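You operate a simulated robot arm through the tools that you are given. There is no shell and no other tool.

Carry out the task below with a simulated two-armed robot. There is one attempt and no reset: what you move stays moved.

TASK
Test the outfeed emergency button on the running belt.
Fine: mode to hand, start, push the button in; then pull it out, push reset and turn the mode off. Where these are worked on the way, their far stop is far enough and under half their travel is too little: outfeed emergency button.

The check looks at the end state, three seconds after you hand in, the way a careful person would. Anything else that was tipped, shoved, dropped, spilled or broken makes it a failure.

THE ROBOT
Two 7-joint arms with fingered hands on one trunk that stands fixed in place. Base frame: the origin is at the foot of the trunk, x ahead of it, y to its left, z up. Lengths are in mm, angles in rad, forces in N, time in s.
The left shoulder is at [38, 173, 1330], the right one opposite. Each reaches about 788 mm from its shoulder. Payload 3.5 kg a hand.
Tool frame (each hand has its own): the origin (TCP) lies between the finger pads and is the grasp point; the fingertips stand 30 mm ahead of it; z points along the fingers, y is the line along which they close. The gripper opens to 104 mm; its body begins 35 mm behind the TCP. The gripper is a hand of 3 fingers: y runs from the thumb to the fingers, the wrist lies at [-15, -104, -178] in the tool frame.
Orientation is that of the tool frame in the base frame, as a unit quaternion [x, y, z, w]. With the fingers straight down and the wrist toward the robot, the tool's x, y and z point along [0, 1, 0], [1, 0, 0] and [0, 0, -1] of the base frame.

THE INTERFACE
- The arms move only by the tool servo_tool. It takes "left_moves", "right_moves" or both (then of equal length, played together; a hand with none holds still); each is a list of rows, each a list of 6 numbers: the shift along the base's x, y, z in units of 20 mm (1.0 is 20 mm), then the turn, a rotation vector about the base's x, y, z in units of 6 degrees (1.0 is 6 degrees). In form: [[dx, dy, dz, rx, ry, rz], ...]. A call has 1 to 20 rows; each row shifts and turns the commanded pose from where the row before left it. A call with a number of a shift or a turn outside -1 to 1 is refused whole. A row lasts 0.2 s, in which the tool goes at most 50 mm and 0.15 rad; a call with a longer step from one row to the next is refused whole. Where a pose cannot be reached the arm comes as near as it can. A force on the tool above 50 N (or 10 N above the force at the start of the call, whichever is more), or a blocked arm, ends the call early, and 0.2 s more pass. In this call time passes only in rows, and 0.2 s behind the last. The reply holds the time, the measured pose of the TCP, the force on the tool along the base axes, the opening and the grip force, in the units named above and with some noise, with the torque about the TCP (base axes, N m) and any sound that the robot's microphone picked up.
- Cameras (640 x 400 px; columns grow to the right, rows downward): "scene" is now at [115.4, -44.1, 1522.9]; the picture's right is [-0.46, -0.89, 0.00], its down [-0.34, 0.18, -0.92] and it looks along [0.82, -0.43, -0.39] (base axes); focal length 326 px, centre (320, 200). "left" rides on the left gripper at [-64, -94, -117] in its tool frame; the picture's right is [-0.72, -0.33, 0.61], its down [0.64, -0.65, 0.40] and it looks along [0.27, 0.68, 0.68] (tool axes); focal length 238 px, centre (320, 200). "right" rides on the right gripper at [64, -94, -117] in its tool frame; the picture's right is [-0.72, 0.33, -0.61], its down [-0.64, -0.65, 0.40] and it looks along [-0.27, 0.68, 0.68] (tool axes); focal length 238 px, centre (320, 200). There is no depth. A picture from a camera that has moved, and an enlarged one, comes with that camera's place and axes in the base frame and with its lens.
- camera(camera): a new picture of that camera. It takes no simulated time.
- lift_body(by): moves the trunk up (or, below 0, down) by that many mm; the arms and the scene camera ride with it, the base frame stays. It gives what a move gives, with no picture.
- set_fingers(index, middle, thumb_bend, thumb_turn, hand): sets how far each is bent, from 0 (flat) to 100 (curled in); at 30 the hand is open as for a grip, at 70 the pads meet at the TCP. One left out holds its place. A second passes; each finger stops where it meets its share of the squeeze, and holds until it gets a number again. It is the only way to open and close the hand. It gives what a move gives, with no picture; readings hold the bend of each and the force on the fingers (four entries, about 0 where the hand has none), thumb and palm. thumb_turn goes from beside the hand (0) to across from the fingers (100), as for a grip.
- head_to(pan, tilt): turns the head with the scene camera to pan (to the left, within 1.501 rad either way) and tilt (down, from -0.506 to 1.204), counted from straight ahead of the robot (the tilt from the chest, where the trunk bows). It gives what a move gives.
- zoom(camera, box): a new picture of the part [left, top, right, bottom] of that camera's present view, enlarged. It takes no simulated time.
- job_done(): hands the job in; it is judged then, once.

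Nothing tells you positions but the pictures and the camera data. Unless the task says otherwise, let go and move clear before handing in.

The tools are called after "Emit:" as name(argument=value, ...) on one line, values as JSON. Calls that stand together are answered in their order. servo_tool: Moves the arms, as the interface text tells. Its arguments: {"type":"object","properties":{"left_moves":{"type":"array","items":{"type":"array","items":{"type":"number"}}},"right_moves":{"type":"array","items":{"type":"array","items":{"type":"number"}}}},"required":[]} The other tools are called the same way: lift_body (by) moves the trunk up or down; set_fingers (index, middle, thumb_bend, thumb_turn, hand) moves the fingers one by one; head_to (pan, tilt) turns the head that bears the scene camera; camera (camera) takes a picture; zoom (camera, box) takes an enlarged picture of a part of a camera's view; job_done () hands the job in.

At the start:

```text
t: 0.0
left_tcp_pos: [409.5, -10.5, 1402.4]
left_orientation: [0.707, 0.707, 0.0, 0.0]
left_ft_force: [-0.8, -0.6, 0.8]
left_ft_torque: [0.02, 0.0, 0.0]
left_width: 103.7
left_grasp_force: 0.0
left_shape: jaw
left_bend: [30.0, 30.0, 30.0, 98.0]
left_finger forces: [0.0, 0.1, 0.1, 0.1, 0.0, 0.1]
right_tcp_pos: [313.4, -418.1, 1384.4]
right_orientation: [0.707, 0.707, -0.001, 0.001]
right_ft_force: [0.3, -0.1, -0.7]
right_ft_torque: [0.0, 0.0, -0.01]
right_width: 103.5
right_grasp_force: 0.0
right_shape: jaw
right_bend: [30.0, 30.0, 30.0, 98.0]
right_finger forces: [0.0, 0.0, 0.0, 0.1, 0.0, 0.0]
trunk travel left (down, up): [-425.0, 329.0]
head pan, tilt (commanded): [-0.48, 0.396]
```

scene: 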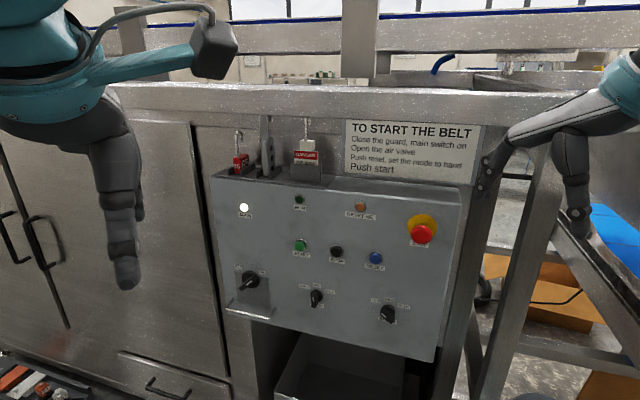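
right: 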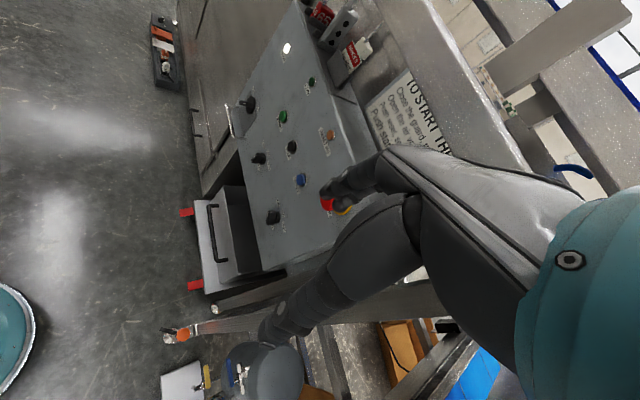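
left: 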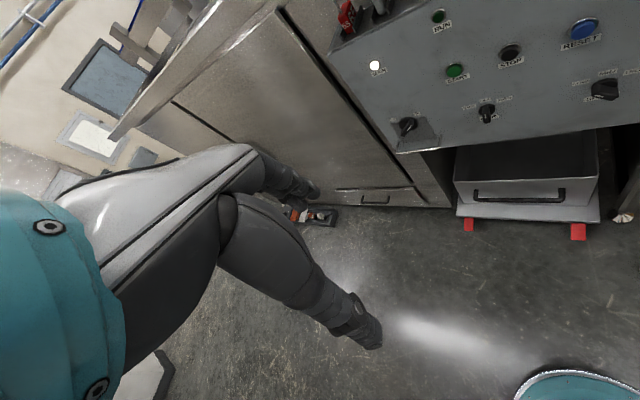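

I see a control panel with lamps, buttons, three rotary knobs and a red emergency mushroom at the upper right. I'll zoom in to read the labels first.

Emit:
zoom(camera="scene", box=[210, 180, 340, 261])

Emit:
zoom(camera="scene", box=[330, 190, 460, 271])

Emit:
zoom(camera="scene", box=[220, 255, 350, 336])

Emit:
zoom(camera="scene", box=[330, 255, 460, 336])

Emit:
zoom(camera="scene", box=[220, 110, 350, 191])

Emit:
zoom(camera="scene", box=[340, 115, 490, 208])

```text
4.92 times, centred on (275, 220) of scene
camera zoom: at [115.4, -44.1, 1522.9], right [-0.46, -0.89, 0.0], down [-0.34, 0.18, -0.92], along [0.82, -0.43, -0.39], focal length 1602 px, centre (542, 99)
```

zoom: 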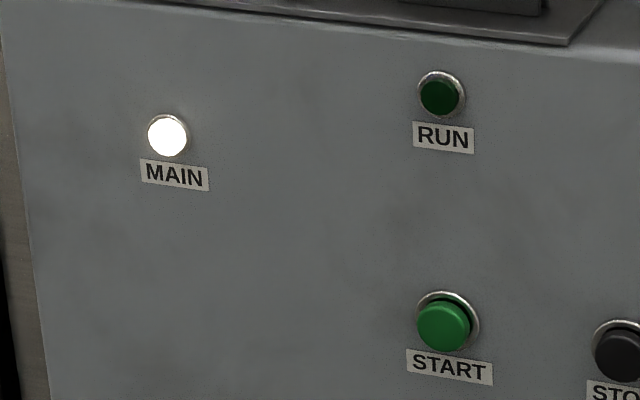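

```text
4.92 times, centred on (395, 230) of scene
camera zoom: at [115.4, -44.1, 1522.9], right [-0.46, -0.89, 0.0], down [-0.34, 0.18, -0.92], along [0.82, -0.43, -0.39], focal length 1602 px, centre (-49, 50)
```

zoom: 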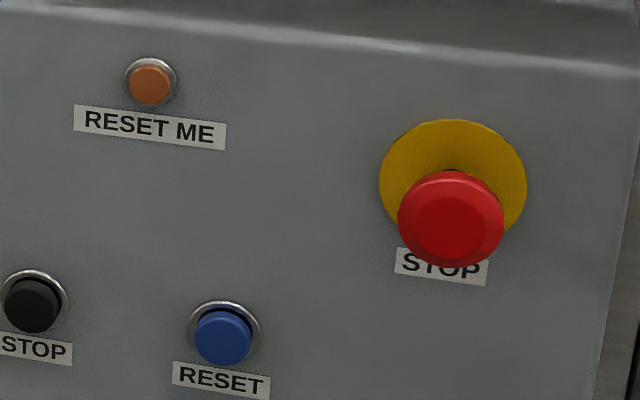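

```text
4.92 times, centred on (285, 296) of scene
camera zoom: at [115.4, -44.1, 1522.9], right [-0.46, -0.89, 0.0], down [-0.34, 0.18, -0.92], along [0.82, -0.43, -0.39], focal length 1602 px, centre (492, -270)
```

zoom: 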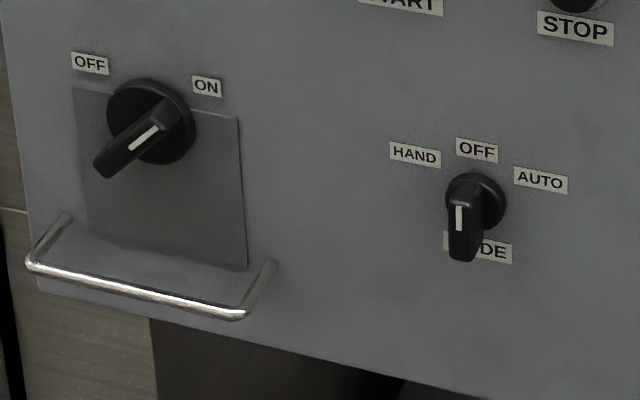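

```text
4.92 times, centred on (395, 296) of scene
camera zoom: at [115.4, -44.1, 1522.9], right [-0.46, -0.89, 0.0], down [-0.34, 0.18, -0.92], along [0.82, -0.43, -0.39], focal length 1602 px, centre (-49, -270)
```

zoom: 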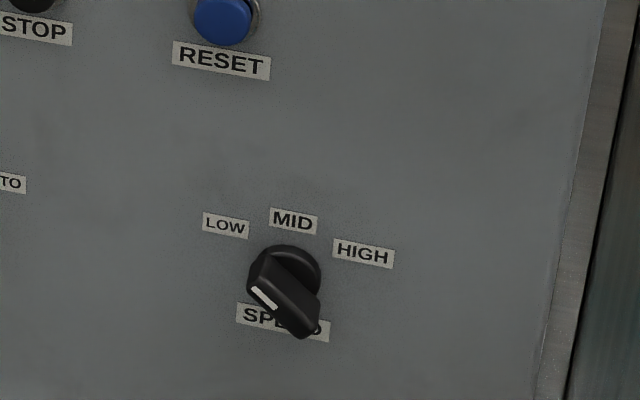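

```text
4.92 times, centred on (285, 150) of scene
camera zoom: at [115.4, -44.1, 1522.9], right [-0.46, -0.89, 0.0], down [-0.34, 0.18, -0.92], along [0.82, -0.43, -0.39], focal length 1602 px, centre (492, 444)
```

zoom: 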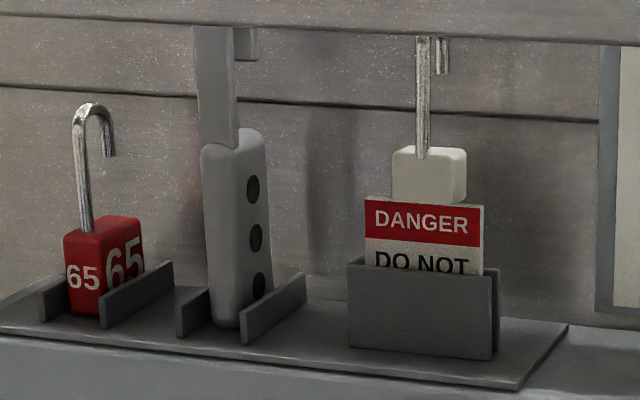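

```text
4.27 times, centred on (415, 162) of scene
camera zoom: at [115.4, -44.1, 1522.9], right [-0.46, -0.89, 0.0], down [-0.34, 0.18, -0.92], along [0.82, -0.43, -0.39], focal length 1389 px, centre (-85, 364)
```

zoom: 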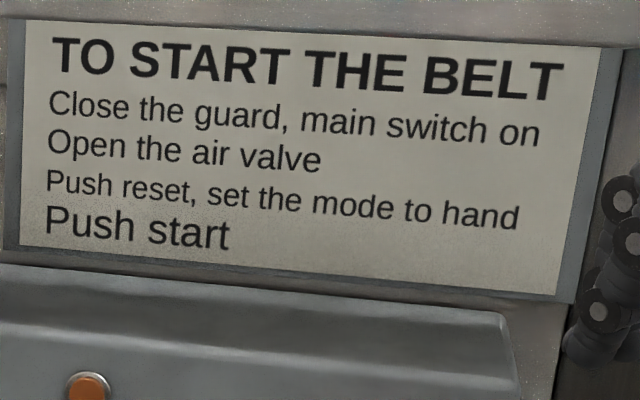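

The main lamp is lit, the mode is OFF, and the reset lamp looks dark. The panel's red button is labelled just "STOP", so the outfeed button may be somewhere else, and I'll look around for it.

Emit:
head_to(pan=-1.2, tilt=0.4)

Emit:
camera(camera="scene")

Emit:
head_to(pan=0.3, tilt=0.4)

Emit:
camera(camera="scene")

Emit:
head_to(pan=1.0, tilt=0.4)

Emit:
camera(camera="scene")

Emit:
head_to(pan=-0.3, tilt=0.0)

Emit:
camera(camera="scene")

```text
t: 1.1
left_tcp_pos: [409.1, -10.5, 1403.5]
left_orientation: [0.707, 0.707, 0.001, -0.001]
left_ft_force: [0.1, 0.3, 0.1]
left_ft_torque: [0.0, -0.01, 0.02]
left_width: 103.4
left_grasp_force: 0.0
left_shape: jaw
left_bend: [30.0, 30.0, 30.0, 98.0]
left_finger forces: [0.0, 0.1, 0.0, 0.1, 0.0, 0.0]
right_tcp_pos: [312.5, -417.9, 1384.3]
right_orientation: [0.707, 0.707, 0.0, 0.0]
right_ft_force: [-0.2, -0.1, -0.9]
right_ft_torque: [0.0, 0.04, -0.02]
right_width: 103.7
right_grasp_force: 0.0
right_shape: jaw
right_bend: [30.0, 30.0, 30.0, 98.0]
right_finger forces: [0.0, 0.1, 0.0, 0.0, 0.1, 0.1]
trunk travel left (down, up): [-425.0, 329.0]
head pan, tilt (commanded): [-1.201, 0.4]
```

```text
taken
camera scene: at [66.8, -87.5, 1522.6], right [-0.93, -0.36, 0.0], down [-0.14, 0.36, -0.92], along [0.33, -0.86, -0.39], focal length 326 px, centre (320, 200)
```

scene: 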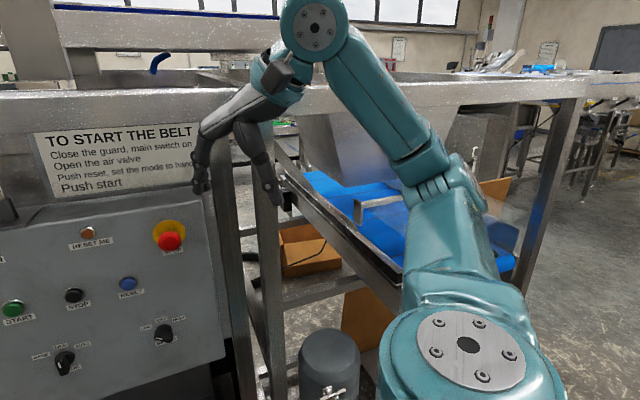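

```text
t: 2.7
left_tcp_pos: [409.8, -10.8, 1401.7]
left_orientation: [0.708, 0.707, 0.0, 0.0]
left_ft_force: [-1.5, -1.2, 0.1]
left_ft_torque: [0.02, 0.01, -0.01]
left_width: 103.7
left_grasp_force: 0.0
left_shape: jaw
left_bend: [30.0, 30.0, 30.0, 98.0]
left_finger forces: [0.0, 0.0, 0.0, 0.0, 0.0, 0.0]
right_tcp_pos: [313.0, -418.7, 1385.1]
right_orientation: [0.707, 0.707, -0.001, 0.002]
right_ft_force: [0.0, 0.2, -0.3]
right_ft_torque: [0.0, -0.01, -0.02]
right_width: 103.6
right_grasp_force: 0.1
right_shape: jaw
right_bend: [30.0, 30.0, 30.0, 98.0]
right_finger forces: [0.0, 0.1, 0.0, 0.0, 0.1, 0.0]
trunk travel left (down, up): [-425.0, 329.0]
head pan, tilt (commanded): [0.3, 0.4]
```

```text
taken
camera scene: at [121.7, 26.1, 1522.6], right [0.29, -0.96, 0.0], down [-0.37, -0.11, -0.92], along [0.88, 0.27, -0.39], focal length 326 px, centre (320, 200)
```

scene: 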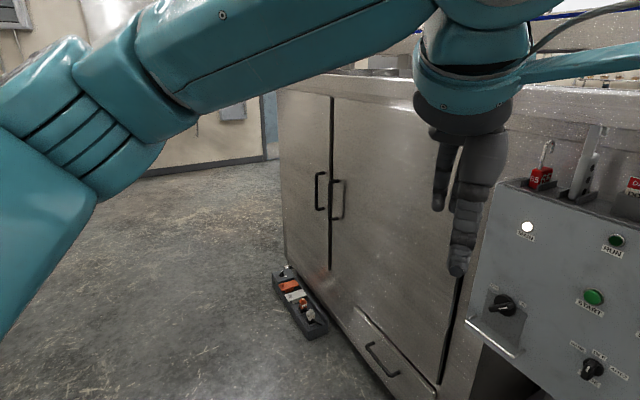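

```text
t: 3.8
left_tcp_pos: [409.3, -9.5, 1403.5]
left_orientation: [0.707, 0.707, 0.0, 0.0]
left_ft_force: [0.1, 0.3, -0.9]
left_ft_torque: [-0.03, -0.02, 0.01]
left_width: 103.7
left_grasp_force: 0.0
left_shape: jaw
left_bend: [30.0, 30.0, 30.0, 98.0]
left_finger forces: [0.0, 0.1, 0.0, 0.1, 0.0, 0.0]
right_tcp_pos: [313.4, -418.4, 1384.9]
right_orientation: [0.707, 0.707, -0.001, 0.0]
right_ft_force: [-0.8, 0.5, -0.1]
right_ft_torque: [-0.02, 0.0, 0.0]
right_width: 103.5
right_grasp_force: 0.1
right_shape: jaw
right_bend: [30.0, 30.0, 30.0, 98.0]
right_finger forces: [0.0, 0.0, 0.0, 0.0, 0.1, 0.0]
trunk travel left (down, up): [-425.0, 329.0]
head pan, tilt (commanded): [1.0, 0.4]
```

```text
taken
camera scene: at [83.3, 76.7, 1522.6], right [0.84, -0.54, 0.0], down [-0.21, -0.33, -0.92], along [0.5, 0.77, -0.39], focal length 326 px, centre (320, 200)
```

scene: 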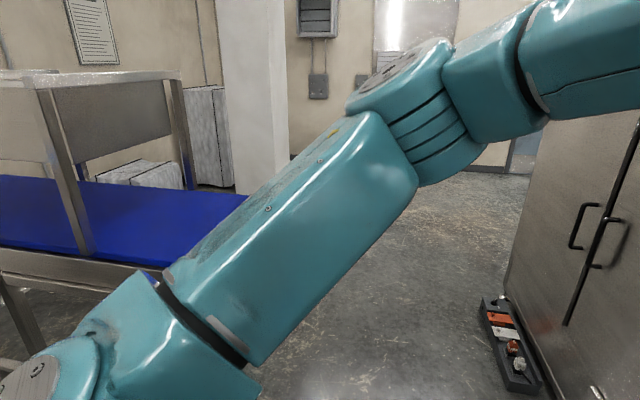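

```text
t: 5.2
left_tcp_pos: [409.5, -10.5, 1403.7]
left_orientation: [0.707, 0.707, 0.0, -0.001]
left_ft_force: [-0.3, -0.3, 0.4]
left_ft_torque: [-0.02, 0.01, 0.05]
left_width: 103.8
left_grasp_force: 0.0
left_shape: jaw
left_bend: [30.0, 30.0, 30.0, 98.0]
left_finger forces: [0.0, 0.0, 0.1, 0.0, 0.0, 0.1]
right_tcp_pos: [312.6, -418.2, 1384.3]
right_orientation: [0.707, 0.708, -0.001, 0.001]
right_ft_force: [0.7, 0.5, 0.3]
right_ft_torque: [0.05, 0.0, 0.0]
right_width: 103.7
right_grasp_force: 0.0
right_shape: jaw
right_bend: [30.0, 30.0, 30.0, 98.0]
right_finger forces: [0.0, 0.1, 0.1, 0.0, 0.0, 0.0]
trunk travel left (down, up): [-425.0, 329.0]
head pan, tilt (commanded): [-0.3, 0.0]
```

```text
taken
camera scene: at [119.2, -27.8, 1559.6], right [-0.3, -0.96, 0.0], down [0.0, 0.0, -1.0], along [0.96, -0.3, 0.0], focal length 326 px, centre (320, 200)
```

scene: 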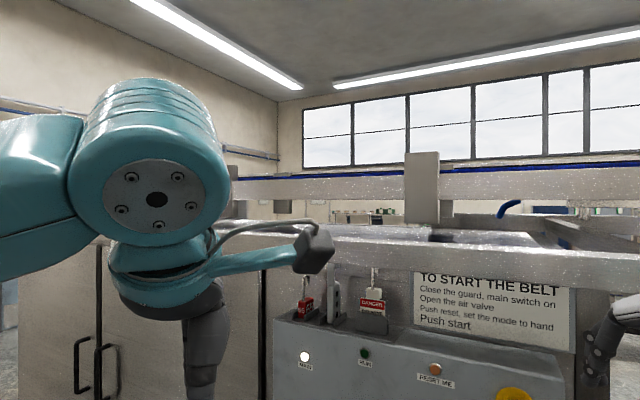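

No second emergency button shows yet. There's a blue outfeed-type belt low on the right, so I'll look that way more closely.

Emit:
head_to(pan=-1.0, tilt=0.2)

Emit:
camera(camera="scene")

Emit:
zoom(camera="scene", box=[160, 180, 400, 330])

Emit:
head_to(pan=-0.9, tilt=0.9)

Emit:
camera(camera="scene")

Emit:
head_to(pan=-1.45, tilt=0.6)

Emit:
camera(camera="scene")

```text
t: 6.3
left_tcp_pos: [410.5, -10.9, 1401.7]
left_orientation: [0.707, 0.707, 0.0, 0.0]
left_ft_force: [0.3, 0.1, 0.6]
left_ft_torque: [0.0, -0.01, 0.01]
left_width: 103.4
left_grasp_force: 0.0
left_shape: jaw
left_bend: [30.0, 30.0, 30.0, 98.0]
left_finger forces: [0.1, 0.0, 0.0, 0.1, 0.0, 0.1]
right_tcp_pos: [314.1, -417.6, 1384.8]
right_orientation: [0.707, 0.707, -0.001, 0.0]
right_ft_force: [-0.4, 0.1, 0.4]
right_ft_torque: [-0.04, -0.02, 0.03]
right_width: 103.4
right_grasp_force: 0.1
right_shape: jaw
right_bend: [30.0, 30.0, 30.0, 98.0]
right_finger forces: [0.1, 0.1, 0.1, 0.0, 0.0, 0.0]
trunk travel left (down, up): [-425.0, 329.0]
head pan, tilt (commanded): [-1.0, 0.201]
```

```text
taken
camera scene: at [83.6, -79.6, 1541.2], right [-0.84, -0.54, 0.0], down [-0.11, 0.17, -0.98], along [0.53, -0.82, -0.2], focal length 326 px, centre (320, 200)
```

scene: 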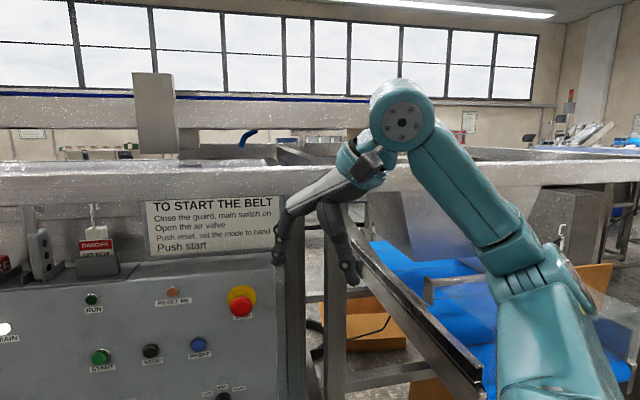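

```text
2.67 times, centred on (280, 255) of scene
camera zoom: at [83.6, -79.6, 1541.2], right [-0.84, -0.54, 0.0], down [-0.11, 0.17, -0.98], along [0.53, -0.82, -0.2], focal length 868 px, centre (427, 53)
```

zoom: 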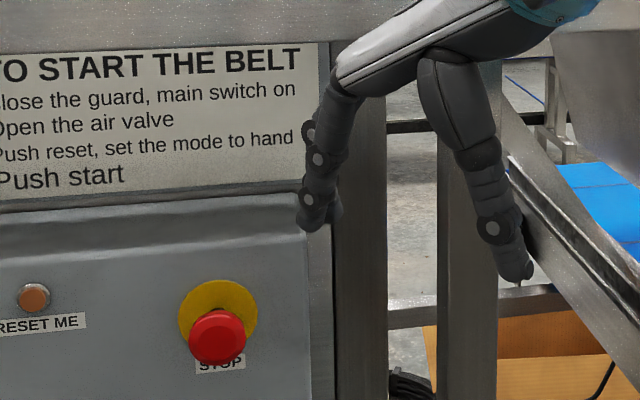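

```text
t: 7.4
left_tcp_pos: [409.2, -11.2, 1402.5]
left_orientation: [0.707, 0.707, 0.001, 0.0]
left_ft_force: [0.0, -0.1, 0.6]
left_ft_torque: [0.02, -0.02, 0.04]
left_width: 103.6
left_grasp_force: 0.1
left_shape: jaw
left_bend: [30.0, 30.0, 30.0, 98.0]
left_finger forces: [0.1, 0.0, 0.0, 0.0, 0.0, 0.0]
right_tcp_pos: [311.9, -417.7, 1385.2]
right_orientation: [0.706, 0.708, -0.001, 0.001]
right_ft_force: [0.8, 0.8, -0.6]
right_ft_torque: [0.01, 0.01, -0.01]
right_width: 103.7
right_grasp_force: 0.1
right_shape: jaw
right_bend: [30.0, 30.0, 30.0, 98.0]
right_finger forces: [0.0, 0.1, 0.0, 0.1, 0.0, 0.0]
trunk travel left (down, up): [-425.0, 329.0]
head pan, tilt (commanded): [-0.901, 0.901]
```

```text
taken
camera scene: at [80.1, -60.4, 1479.7], right [-0.78, -0.62, 0.0], down [-0.49, 0.61, -0.62], along [0.39, -0.49, -0.78], focal length 326 px, centre (320, 200)
```

scene: 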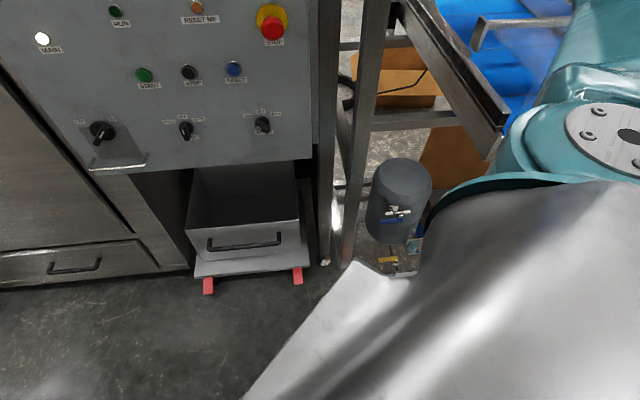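

```text
t: 8.3
left_tcp_pos: [409.4, -11.6, 1403.7]
left_orientation: [0.708, 0.706, 0.0, 0.0]
left_ft_force: [0.9, 1.0, -0.8]
left_ft_torque: [0.01, 0.01, 0.03]
left_width: 103.4
left_grasp_force: 0.1
left_shape: jaw
left_bend: [30.0, 30.0, 30.0, 98.0]
left_finger forces: [0.0, 0.1, 0.1, 0.0, 0.0, 0.0]
right_tcp_pos: [313.7, -418.2, 1384.7]
right_orientation: [0.707, 0.707, -0.001, 0.001]
right_ft_force: [0.1, -0.7, -1.7]
right_ft_torque: [0.03, 0.01, 0.0]
right_width: 103.9
right_grasp_force: 0.1
right_shape: jaw
right_bend: [30.0, 30.0, 30.0, 98.0]
right_finger forces: [0.0, 0.0, 0.1, 0.0, 0.0, 0.0]
trunk travel left (down, up): [-425.0, 329.0]
head pan, tilt (commanded): [-1.45, 0.6]
```

```text
taken
camera scene: at [43.9, -88.9, 1504.4], right [-0.99, -0.12, 0.0], down [-0.07, 0.56, -0.82], along [0.1, -0.82, -0.57], focal length 326 px, centre (320, 200)
```

scene: 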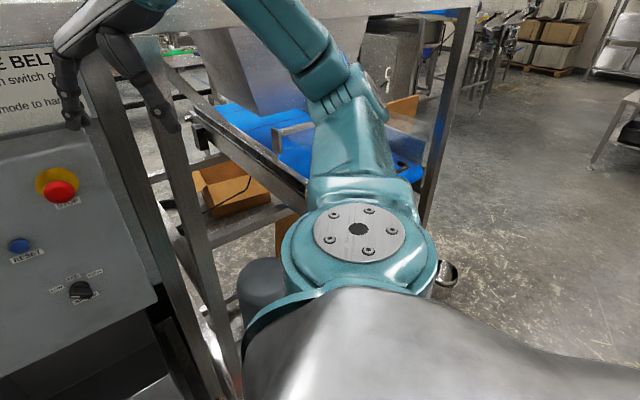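

I see the panel, an air tank with valves and a blue discharge belt, but no second button yet. I'll zoom through the wrist cameras before moving anything.

Emit:
zoom(camera="right", box=[130, 200, 370, 350])

Emit:
zoom(camera="right", box=[220, 0, 420, 125])

Emit:
zoom(camera="right", box=[420, 0, 640, 200])

Emit:
zoom(camera="left", box=[330, 0, 640, 194])

Emit:
zoom(camera="left", box=[0, 0, 240, 150])

Emit:
zoom(camera="scene", box=[140, 60, 380, 210])

```text
2.67 times, centred on (250, 275) of right
camera zoom: at [217.5, -354.1, 1501.8], right [0.33, -0.72, 0.61], down [-0.65, -0.64, -0.4], along [0.68, -0.27, -0.68], focal length 636 px, centre (507, 0)
```

zoom: 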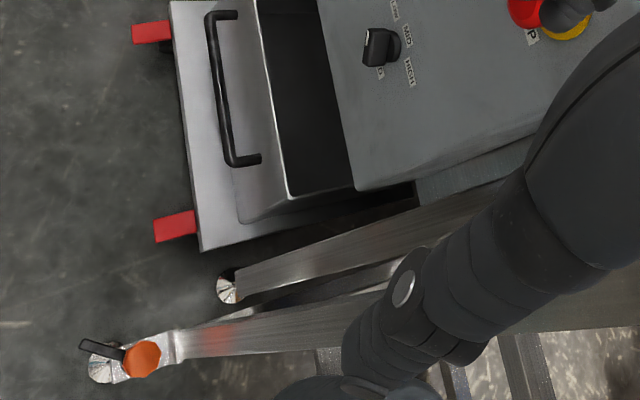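

```text
3.20 times, centred on (320, 62) of right
camera zoom: at [217.5, -354.1, 1501.8], right [0.33, -0.72, 0.61], down [-0.65, -0.64, -0.4], along [0.68, -0.27, -0.68], focal length 763 px, centre (320, 640)
```

zoom: 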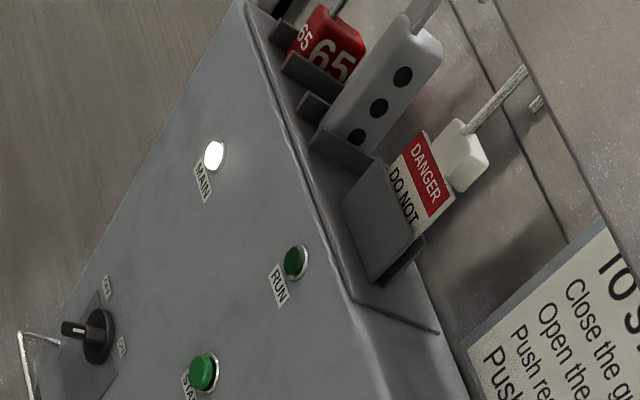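

```text
2.00 times, centred on (530, 100) of right
camera zoom: at [217.5, -354.1, 1501.8], right [0.33, -0.72, 0.61], down [-0.65, -0.64, -0.4], along [0.68, -0.27, -0.68], focal length 477 px, centre (-100, 400)
```

zoom: 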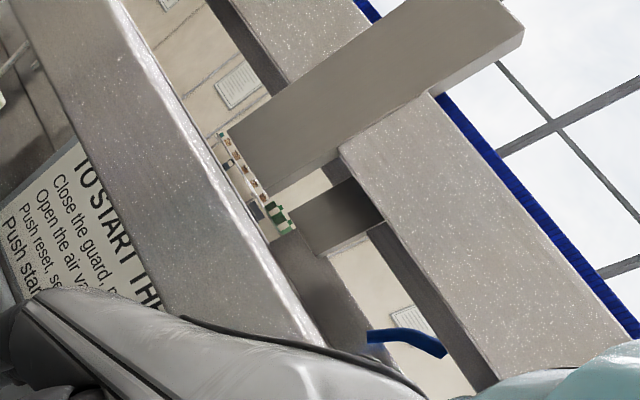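

```text
2.06 times, centred on (485, 97) of left
camera zoom: at [316.0, -76.1, 1519.0], right [-0.33, -0.72, -0.61], down [-0.65, 0.64, -0.4], along [0.68, 0.27, -0.68], focal length 491 px, centre (-20, 412)
```

zoom: 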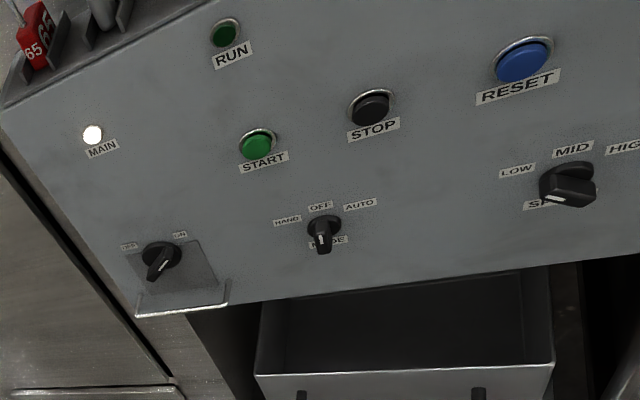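

```text
2.67 times, centred on (120, 75) of left
camera zoom: at [316.0, -76.1, 1519.0], right [-0.33, -0.72, -0.61], down [-0.65, 0.64, -0.4], along [0.68, 0.27, -0.68], focal length 636 px, centre (853, 533)
```

zoom: 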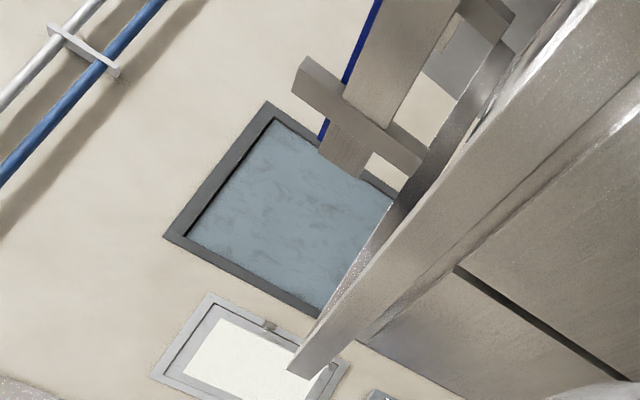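

```text
2.67 times, centred on (260, 135) of scene
camera zoom: at [43.9, -88.9, 1504.4], right [-0.99, -0.12, 0.0], down [-0.07, 0.56, -0.82], along [0.1, -0.82, -0.57], focal length 868 px, centre (480, 373)
```

zoom: 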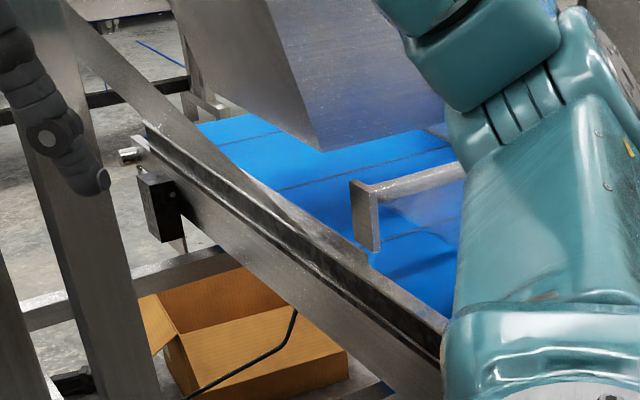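

There's a small black box with a cable on the outfeed rail, behind my right fingers, which could be the outfeed emergency button. I'll raise the right hand out of the sight line to check.

Emit:
servo_tool(right_moves=[[0, 0, 1, 0, 0, 0], [0, 0, 1, 0, 0, 0], [0, 0, 1, 0, 0, 0], [-0.5, 0.5, 1, 0, 0, 0], [-0.5, 0.5, 1, 0, 0, 0], [-0.5, 0.5, 1, 0, 0, 0], [-0.5, 0.5, 1, 0, 0, 0]])

Emit:
head_to(pan=-1.2, tilt=0.5)

Emit:
camera(camera="scene")

Emit:
camera(camera="right")

```text
t: 9.9
left_tcp_pos: [410.1, -9.8, 1402.6]
left_orientation: [0.707, 0.707, 0.0, 0.0]
left_ft_force: [0.7, 0.4, 0.9]
left_ft_torque: [0.02, 0.01, -0.01]
left_width: 103.3
left_grasp_force: 0.0
left_shape: jaw
left_bend: [30.0, 30.0, 30.0, 98.0]
left_finger forces: [0.0, 0.0, 0.0, 0.0, 0.1, 0.0]
right_tcp_pos: [279.7, -376.7, 1522.7]
right_orientation: [0.707, 0.707, -0.002, 0.001]
right_ft_force: [0.2, -0.2, -0.6]
right_ft_torque: [0.0, -0.01, -0.03]
right_width: 103.7
right_grasp_force: 0.1
right_shape: jaw
right_bend: [30.0, 30.0, 30.0, 98.0]
right_finger forces: [0.1, 0.0, 0.1, 0.2, 0.0, 0.0]
right hand out of reach, approached as far as the arm can: row 7
trunk travel left (down, up): [-425.0, 329.0]
head pan, tilt (commanded): [-1.45, 0.6]
```

```text
t: 10.7
left_tcp_pos: [408.6, -10.4, 1402.5]
left_orientation: [0.707, 0.707, 0.0, 0.0]
left_ft_force: [0.6, -0.5, 0.6]
left_ft_torque: [0.01, 0.01, 0.02]
left_width: 103.6
left_grasp_force: 0.1
left_shape: jaw
left_bend: [30.0, 30.0, 30.0, 98.0]
left_finger forces: [0.0, 0.0, 0.0, 0.1, 0.0, 0.0]
right_tcp_pos: [278.5, -378.6, 1521.4]
right_orientation: [0.707, 0.707, 0.0, 0.001]
right_ft_force: [-0.7, -1.3, 0.9]
right_ft_torque: [0.01, 0.01, -0.04]
right_width: 103.8
right_grasp_force: 0.1
right_shape: jaw
right_bend: [30.0, 30.0, 30.0, 98.0]
right_finger forces: [0.0, 0.1, 0.0, 0.0, 0.1, 0.1]
trunk travel left (down, up): [-425.0, 329.0]
head pan, tilt (commanded): [-1.201, 0.499]
```

```text
taken
camera scene: at [65.9, -86.1, 1513.5], right [-0.93, -0.36, 0.0], down [-0.17, 0.45, -0.88], along [0.32, -0.82, -0.48], focal length 326 px, centre (320, 200)
```

scene: 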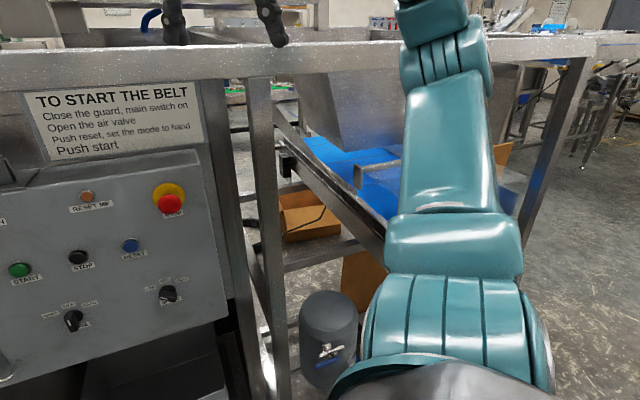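

```text
taken
camera right: at [182.7, -313.7, 1638.9], right [0.33, -0.72, 0.61], down [-0.65, -0.64, -0.4], along [0.68, -0.27, -0.68], focal length 238 px, centre (320, 200)
```

right: 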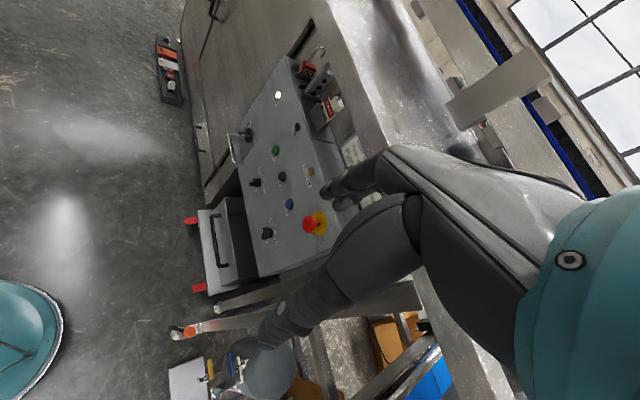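

Emit:
zoom(camera="scene", box=[230, 90, 430, 215])

Emit:
zoom(camera="scene", box=[230, 200, 390, 400])

Emit:
zoom(camera="right", box=[150, 280, 470, 400])

```text
3.20 times, centred on (330, 152) of scene
camera zoom: at [65.9, -86.1, 1513.5], right [-0.93, -0.36, 0.0], down [-0.17, 0.45, -0.88], along [0.32, -0.82, -0.48], focal length 1042 px, centre (288, 352)
```

zoom: 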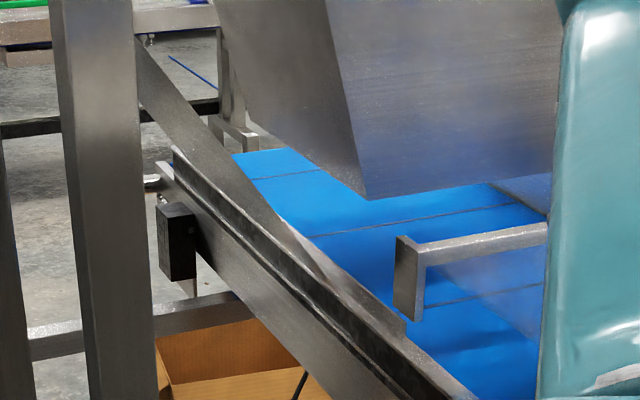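

```text
2.00 times, centred on (310, 300) of scene
camera zoom: at [65.9, -86.1, 1513.5], right [-0.93, -0.36, 0.0], down [-0.17, 0.45, -0.88], along [0.32, -0.82, -0.48], focal length 651 px, centre (340, 0)
```

zoom: 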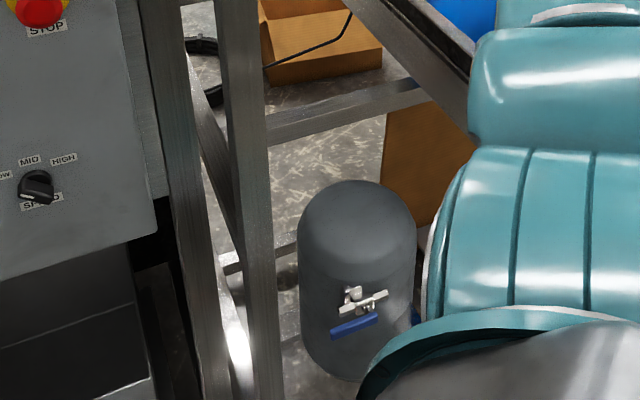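

```text
2.00 times, centred on (310, 340) of right
camera zoom: at [182.7, -313.7, 1638.9], right [0.33, -0.72, 0.61], down [-0.65, -0.64, -0.4], along [0.68, -0.27, -0.68], focal length 477 px, centre (340, -80)
```

zoom: 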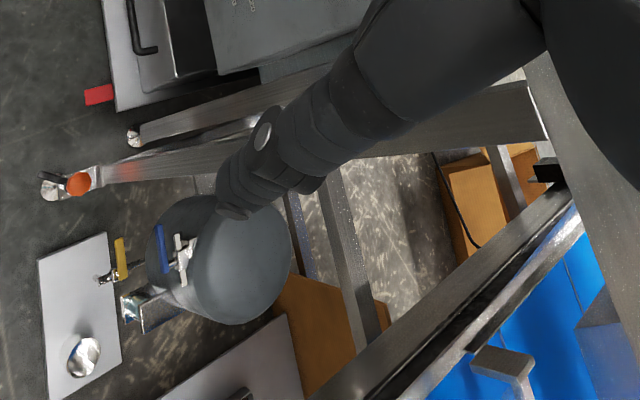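

The black box looks like a plain block, with no red cap on it. I'll check the far left, upward and low views for any other emergency button before settling on the panel's.

Emit:
head_to(pan=1.5, tilt=0.3)

Emit:
camera(camera="scene")

Emit:
head_to(pan=0.6, tilt=0.9)

Emit:
camera(camera="scene")

Emit:
head_to(pan=0.35, tilt=0.1)

Emit:
camera(camera="scene")

Emit:
head_to(pan=-0.75, tilt=0.15)

Emit:
camera(camera="scene")

```text
t: 13.1
left_tcp_pos: [409.9, -10.9, 1402.3]
left_orientation: [0.707, 0.707, 0.0, -0.001]
left_ft_force: [-0.2, 0.9, -0.6]
left_ft_torque: [-0.02, 0.0, 0.02]
left_width: 103.5
left_grasp_force: 0.0
left_shape: jaw
left_bend: [30.0, 30.0, 30.0, 98.0]
left_finger forces: [0.0, 0.1, 0.1, 0.0, 0.0, 0.0]
right_tcp_pos: [278.8, -376.7, 1521.6]
right_orientation: [0.707, 0.707, -0.001, 0.0]
right_ft_force: [-0.3, -0.1, -0.9]
right_ft_torque: [0.0, 0.04, 0.02]
right_width: 103.4
right_grasp_force: 0.0
right_shape: jaw
right_bend: [30.0, 30.0, 30.0, 98.0]
right_finger forces: [0.0, 0.0, 0.1, 0.0, 0.0, 0.1]
trunk travel left (down, up): [-425.0, 329.0]
head pan, tilt (commanded): [1.499, 0.3]
```

```text
taken
camera scene: at [39.9, 91.9, 1531.9], right [1.0, -0.07, 0.0], down [-0.02, -0.29, -0.96], along [0.07, 0.95, -0.3], focal length 326 px, centre (320, 200)
```

scene: 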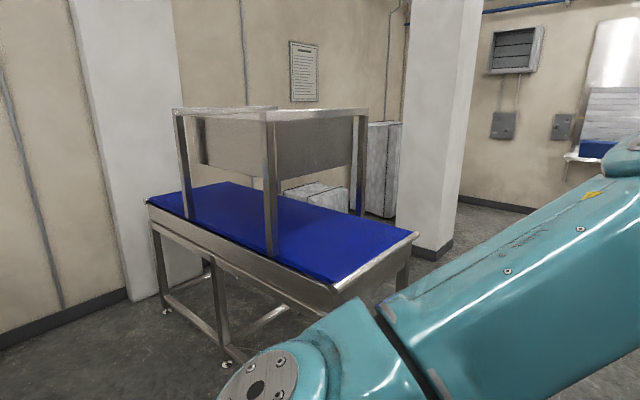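

```text
t: 14.3
left_tcp_pos: [408.8, -10.8, 1403.2]
left_orientation: [0.707, 0.707, 0.0, 0.001]
left_ft_force: [-0.5, -0.1, -0.4]
left_ft_torque: [0.01, 0.01, 0.0]
left_width: 103.5
left_grasp_force: 0.0
left_shape: jaw
left_bend: [30.0, 30.0, 30.0, 98.0]
left_finger forces: [0.0, 0.0, 0.0, 0.0, 0.0, 0.0]
right_tcp_pos: [278.4, -377.1, 1521.0]
right_orientation: [0.707, 0.707, 0.0, 0.001]
right_ft_force: [0.2, 0.7, -0.3]
right_ft_torque: [-0.01, 0.0, 0.03]
right_width: 103.4
right_grasp_force: 0.0
right_shape: jaw
right_bend: [30.0, 30.0, 30.0, 98.0]
right_finger forces: [0.0, 0.0, 0.1, 0.1, 0.0, 0.0]
trunk travel left (down, up): [-425.0, 329.0]
head pan, tilt (commanded): [0.6, 0.901]
```

```text
taken
camera scene: at [95.5, 41.5, 1479.7], right [0.57, -0.82, 0.0], down [-0.65, -0.44, -0.62], along [0.51, 0.35, -0.78], focal length 326 px, centre (320, 200)
```

scene: 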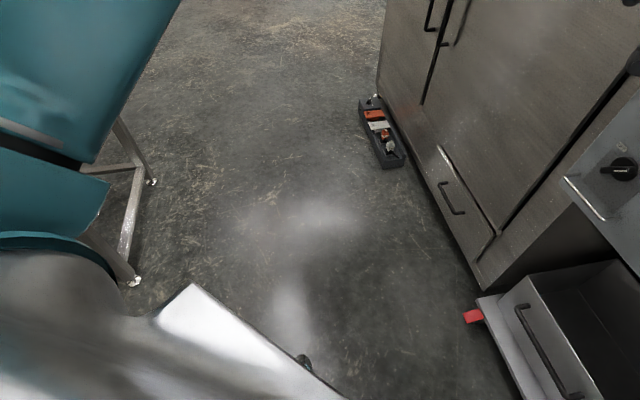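

```text
t: 15.4
left_tcp_pos: [409.3, -10.4, 1401.6]
left_orientation: [0.707, 0.707, 0.0, 0.0]
left_ft_force: [0.0, -0.2, -0.4]
left_ft_torque: [-0.01, -0.04, -0.02]
left_width: 103.5
left_grasp_force: 0.1
left_shape: jaw
left_bend: [30.0, 30.0, 30.0, 98.0]
left_finger forces: [0.0, 0.0, 0.0, 0.1, 0.0, 0.1]
right_tcp_pos: [278.1, -377.7, 1522.4]
right_orientation: [0.707, 0.707, 0.0, 0.0]
right_ft_force: [-0.3, -1.2, 0.0]
right_ft_torque: [0.02, 0.01, 0.0]
right_width: 103.4
right_grasp_force: 0.0
right_shape: jaw
right_bend: [30.0, 30.0, 30.0, 98.0]
right_finger forces: [0.0, 0.0, 0.0, 0.1, 0.1, 0.1]
trunk travel left (down, up): [-425.0, 329.0]
head pan, tilt (commanded): [0.351, 0.099]
```

```text
taken
camera scene: at [119.6, 30.4, 1550.5], right [0.34, -0.94, 0.0], down [-0.09, -0.03, -0.99], along [0.93, 0.34, -0.1], focal length 326 px, centre (320, 200)
```

scene: 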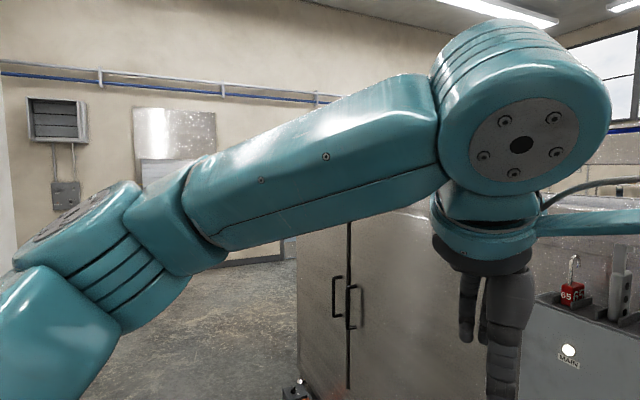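

```text
t: 16.8
left_tcp_pos: [408.6, -10.4, 1402.9]
left_orientation: [0.707, 0.707, 0.0, 0.0]
left_ft_force: [0.1, -0.5, 0.0]
left_ft_torque: [0.01, 0.04, 0.0]
left_width: 103.4
left_grasp_force: 0.1
left_shape: jaw
left_bend: [30.0, 30.0, 30.0, 98.0]
left_finger forces: [0.0, 0.0, 0.0, 0.0, 0.0, 0.1]
right_tcp_pos: [277.2, -377.5, 1522.3]
right_orientation: [0.707, 0.707, -0.001, 0.0]
right_ft_force: [0.6, 0.3, -0.4]
right_ft_torque: [0.01, 0.01, 0.02]
right_width: 103.6
right_grasp_force: 0.2
right_shape: jaw
right_bend: [30.0, 30.0, 30.0, 98.0]
right_finger forces: [0.0, 0.0, 0.0, 0.0, 0.0, 0.0]
trunk travel left (down, up): [-425.0, 329.0]
head pan, tilt (commanded): [-0.75, 0.15]
```

```text
taken
camera scene: at [101.0, -64.4, 1545.9], right [-0.68, -0.73, 0.0], down [-0.11, 0.1, -0.99], along [0.72, -0.67, -0.15], focal length 326 px, centre (320, 200)
```

scene: 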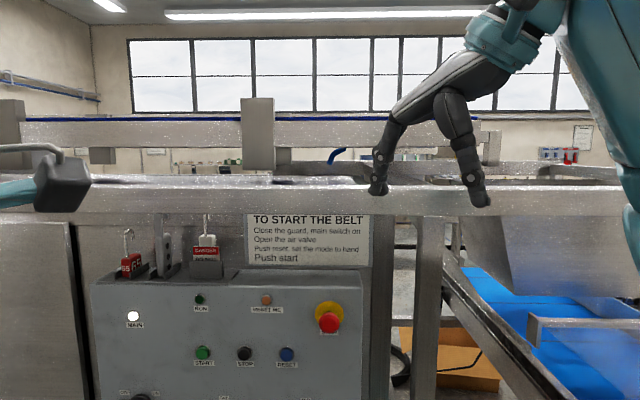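

The only red mushroom in view is the panel's. I'll also check the low area by the posts and tank, where the wrist camera showed something orange.

Emit:
head_to(pan=-0.85, tilt=1.15)

Emit:
camera(camera="scene")

Emit:
zoom(camera="scene", box=[250, 20, 450, 145])

Emit:
zoom(camera="right", box=[150, 310, 270, 385])

Emit:
zoom(camera="right", box=[220, 60, 360, 260])

```text
t: 18.0
left_tcp_pos: [410.2, -11.6, 1403.5]
left_orientation: [0.707, 0.707, 0.0, 0.0]
left_ft_force: [-0.6, 0.6, 0.6]
left_ft_torque: [0.0, 0.02, -0.01]
left_width: 103.6
left_grasp_force: 0.0
left_shape: jaw
left_bend: [30.0, 30.0, 30.0, 98.0]
left_finger forces: [0.0, 0.1, 0.0, 0.0, 0.1, 0.0]
right_tcp_pos: [278.6, -378.0, 1521.7]
right_orientation: [0.707, 0.707, -0.001, 0.001]
right_ft_force: [0.8, -0.7, 0.0]
right_ft_torque: [0.02, 0.03, -0.02]
right_width: 103.5
right_grasp_force: 0.2
right_shape: jaw
right_bend: [30.0, 30.0, 30.0, 98.0]
right_finger forces: [0.0, 0.0, 0.0, 0.0, 0.0, 0.1]
trunk travel left (down, up): [-425.0, 329.0]
head pan, tilt (commanded): [-0.85, 1.15]
```

```text
taken
camera scene: at [72.5, -46.0, 1462.7], right [-0.75, -0.66, 0.0], down [-0.6, 0.69, -0.41], along [0.27, -0.31, -0.91], focal length 326 px, centre (320, 200)
```

scene: 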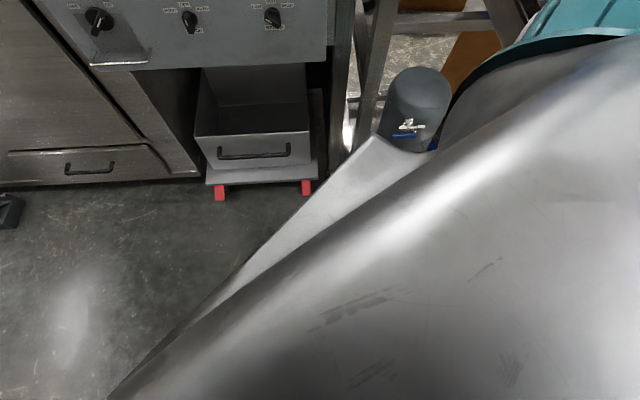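

```text
3.20 times, centred on (350, 82) of scene
camera zoom: at [72.5, -46.0, 1462.7], right [-0.75, -0.66, 0.0], down [-0.6, 0.69, -0.41], along [0.27, -0.31, -0.91], focal length 1042 px, centre (224, 576)
```

zoom: 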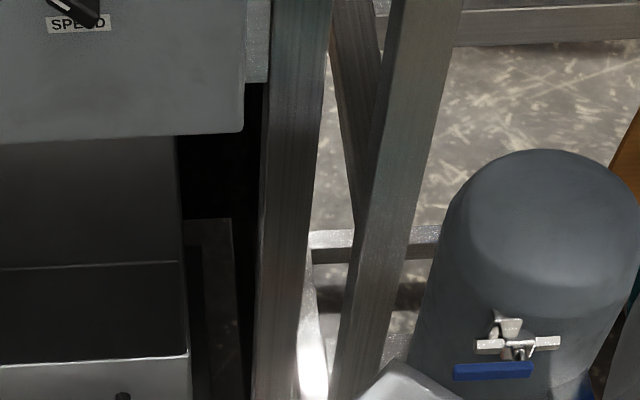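

```text
5.33 times, centred on (210, 348) of right
camera zoom: at [182.8, -313.7, 1638.9], right [0.33, -0.72, 0.61], down [-0.65, -0.64, -0.4], along [0.68, -0.27, -0.68], focal length 1271 px, centre (907, -587)
```

zoom: 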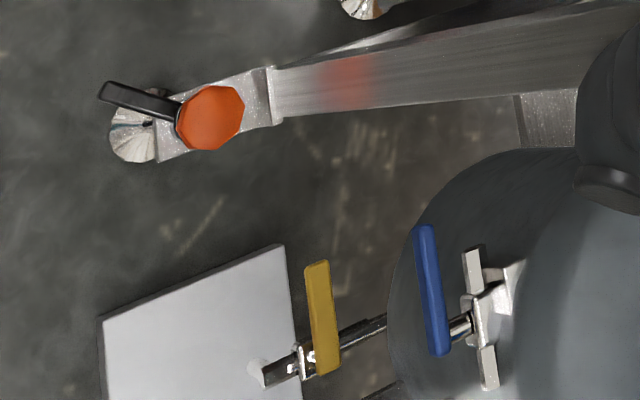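

```text
2.00 times, centred on (290, 160) of right
camera zoom: at [182.8, -313.7, 1638.9], right [0.33, -0.72, 0.61], down [-0.65, -0.64, -0.4], along [0.68, -0.27, -0.68], focal length 477 px, centre (380, 280)
```

zoom: 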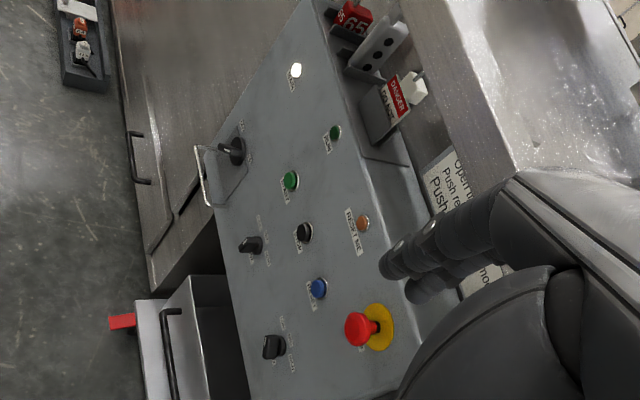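

I see levers on the air tank and an orange knob low on a post, but nothing else that looks like an emergency button. I'll swing the right wrist camera toward the outfeed to be sure.

Emit:
servo_tool(right_moves=[[0, 0, -0.5, 0, 0, -1], [0, 0, -0.5, 0, 0, -1], [0, 0, 0, 0, 0, -1], [0, 0, 0, 0, 0, -1], [0, 0, 0, 0, 0, -1], [0, 0, 0, 0, 0, -1], [0, 0, 0, 0, 0, -1], [0, 0, 0, 0, 0, -1], [0, 0, 0, 0, 0, -1], [0, 0, 0, 0, 0, -1]])

Emit:
camera(camera="right")

Emit:
head_to(pan=-1.2, tilt=0.3)

Emit:
camera(camera="scene")

```text
t: 20.2
left_tcp_pos: [409.9, -9.7, 1402.6]
left_orientation: [0.707, 0.708, 0.0, 0.0]
left_ft_force: [-0.1, -0.8, 0.0]
left_ft_torque: [0.0, -0.02, 0.0]
left_width: 103.7
left_grasp_force: 0.0
left_shape: jaw
left_bend: [30.0, 30.0, 30.0, 98.0]
left_finger forces: [0.1, 0.1, 0.0, 0.0, 0.0, 0.1]
right_tcp_pos: [357.6, -352.6, 1473.1]
right_orientation: [0.966, 0.257, 0.0, 0.0]
right_ft_force: [0.2, -0.1, 0.5]
right_ft_torque: [0.02, 0.0, 0.04]
right_width: 103.7
right_grasp_force: 0.1
right_shape: jaw
right_bend: [30.0, 30.0, 30.0, 98.0]
right_finger forces: [0.0, 0.1, 0.1, 0.1, 0.0, 0.0]
right hand out of reach, approached as far as the arm can: row 1, 2, 3, 4, 5, 6, 7, 8, 9, 10
trunk travel left (down, up): [-425.0, 329.0]
head pan, tilt (commanded): [-0.85, 1.15]
```

```text
taken
camera right: at [364.5, -240.6, 1590.2], right [-0.46, -0.64, 0.61], down [-0.88, 0.25, -0.4], along [0.11, -0.73, -0.68], focal length 238 px, centre (320, 200)
```

right: 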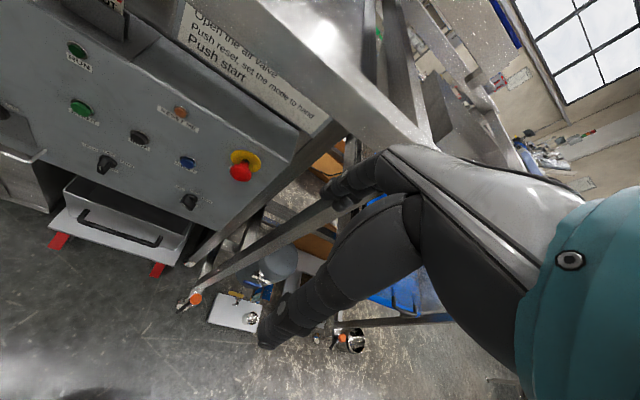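

```text
t: 21.4
left_tcp_pos: [409.4, -10.5, 1402.3]
left_orientation: [0.707, 0.707, 0.0, 0.0]
left_ft_force: [0.2, 0.8, -0.3]
left_ft_torque: [0.02, 0.03, -0.01]
left_width: 103.5
left_grasp_force: 0.2
left_shape: jaw
left_bend: [30.0, 30.0, 30.0, 98.0]
left_finger forces: [0.0, 0.1, 0.0, 0.0, 0.0, 0.0]
right_tcp_pos: [356.1, -354.4, 1473.2]
right_orientation: [0.966, 0.26, -0.001, 0.0]
right_ft_force: [-0.1, 0.4, 0.7]
right_ft_torque: [0.02, 0.08, -0.02]
right_width: 103.7
right_grasp_force: 0.0
right_shape: jaw
right_bend: [30.0, 30.0, 30.0, 98.0]
right_finger forces: [0.1, 0.0, 0.0, 0.0, 0.1, 0.0]
trunk travel left (down, up): [-425.0, 329.0]
head pan, tilt (commanded): [-1.201, 0.3]
```

```text
taken
camera scene: at [66.9, -88.3, 1531.8], right [-0.93, -0.36, 0.0], down [-0.11, 0.28, -0.95], along [0.35, -0.89, -0.3], focal length 326 px, centre (320, 200)
```

scene: 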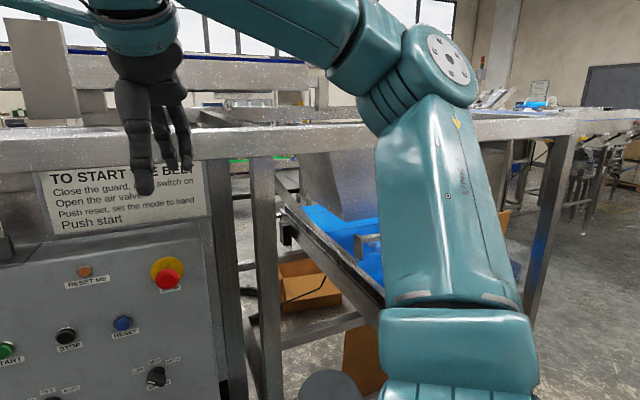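

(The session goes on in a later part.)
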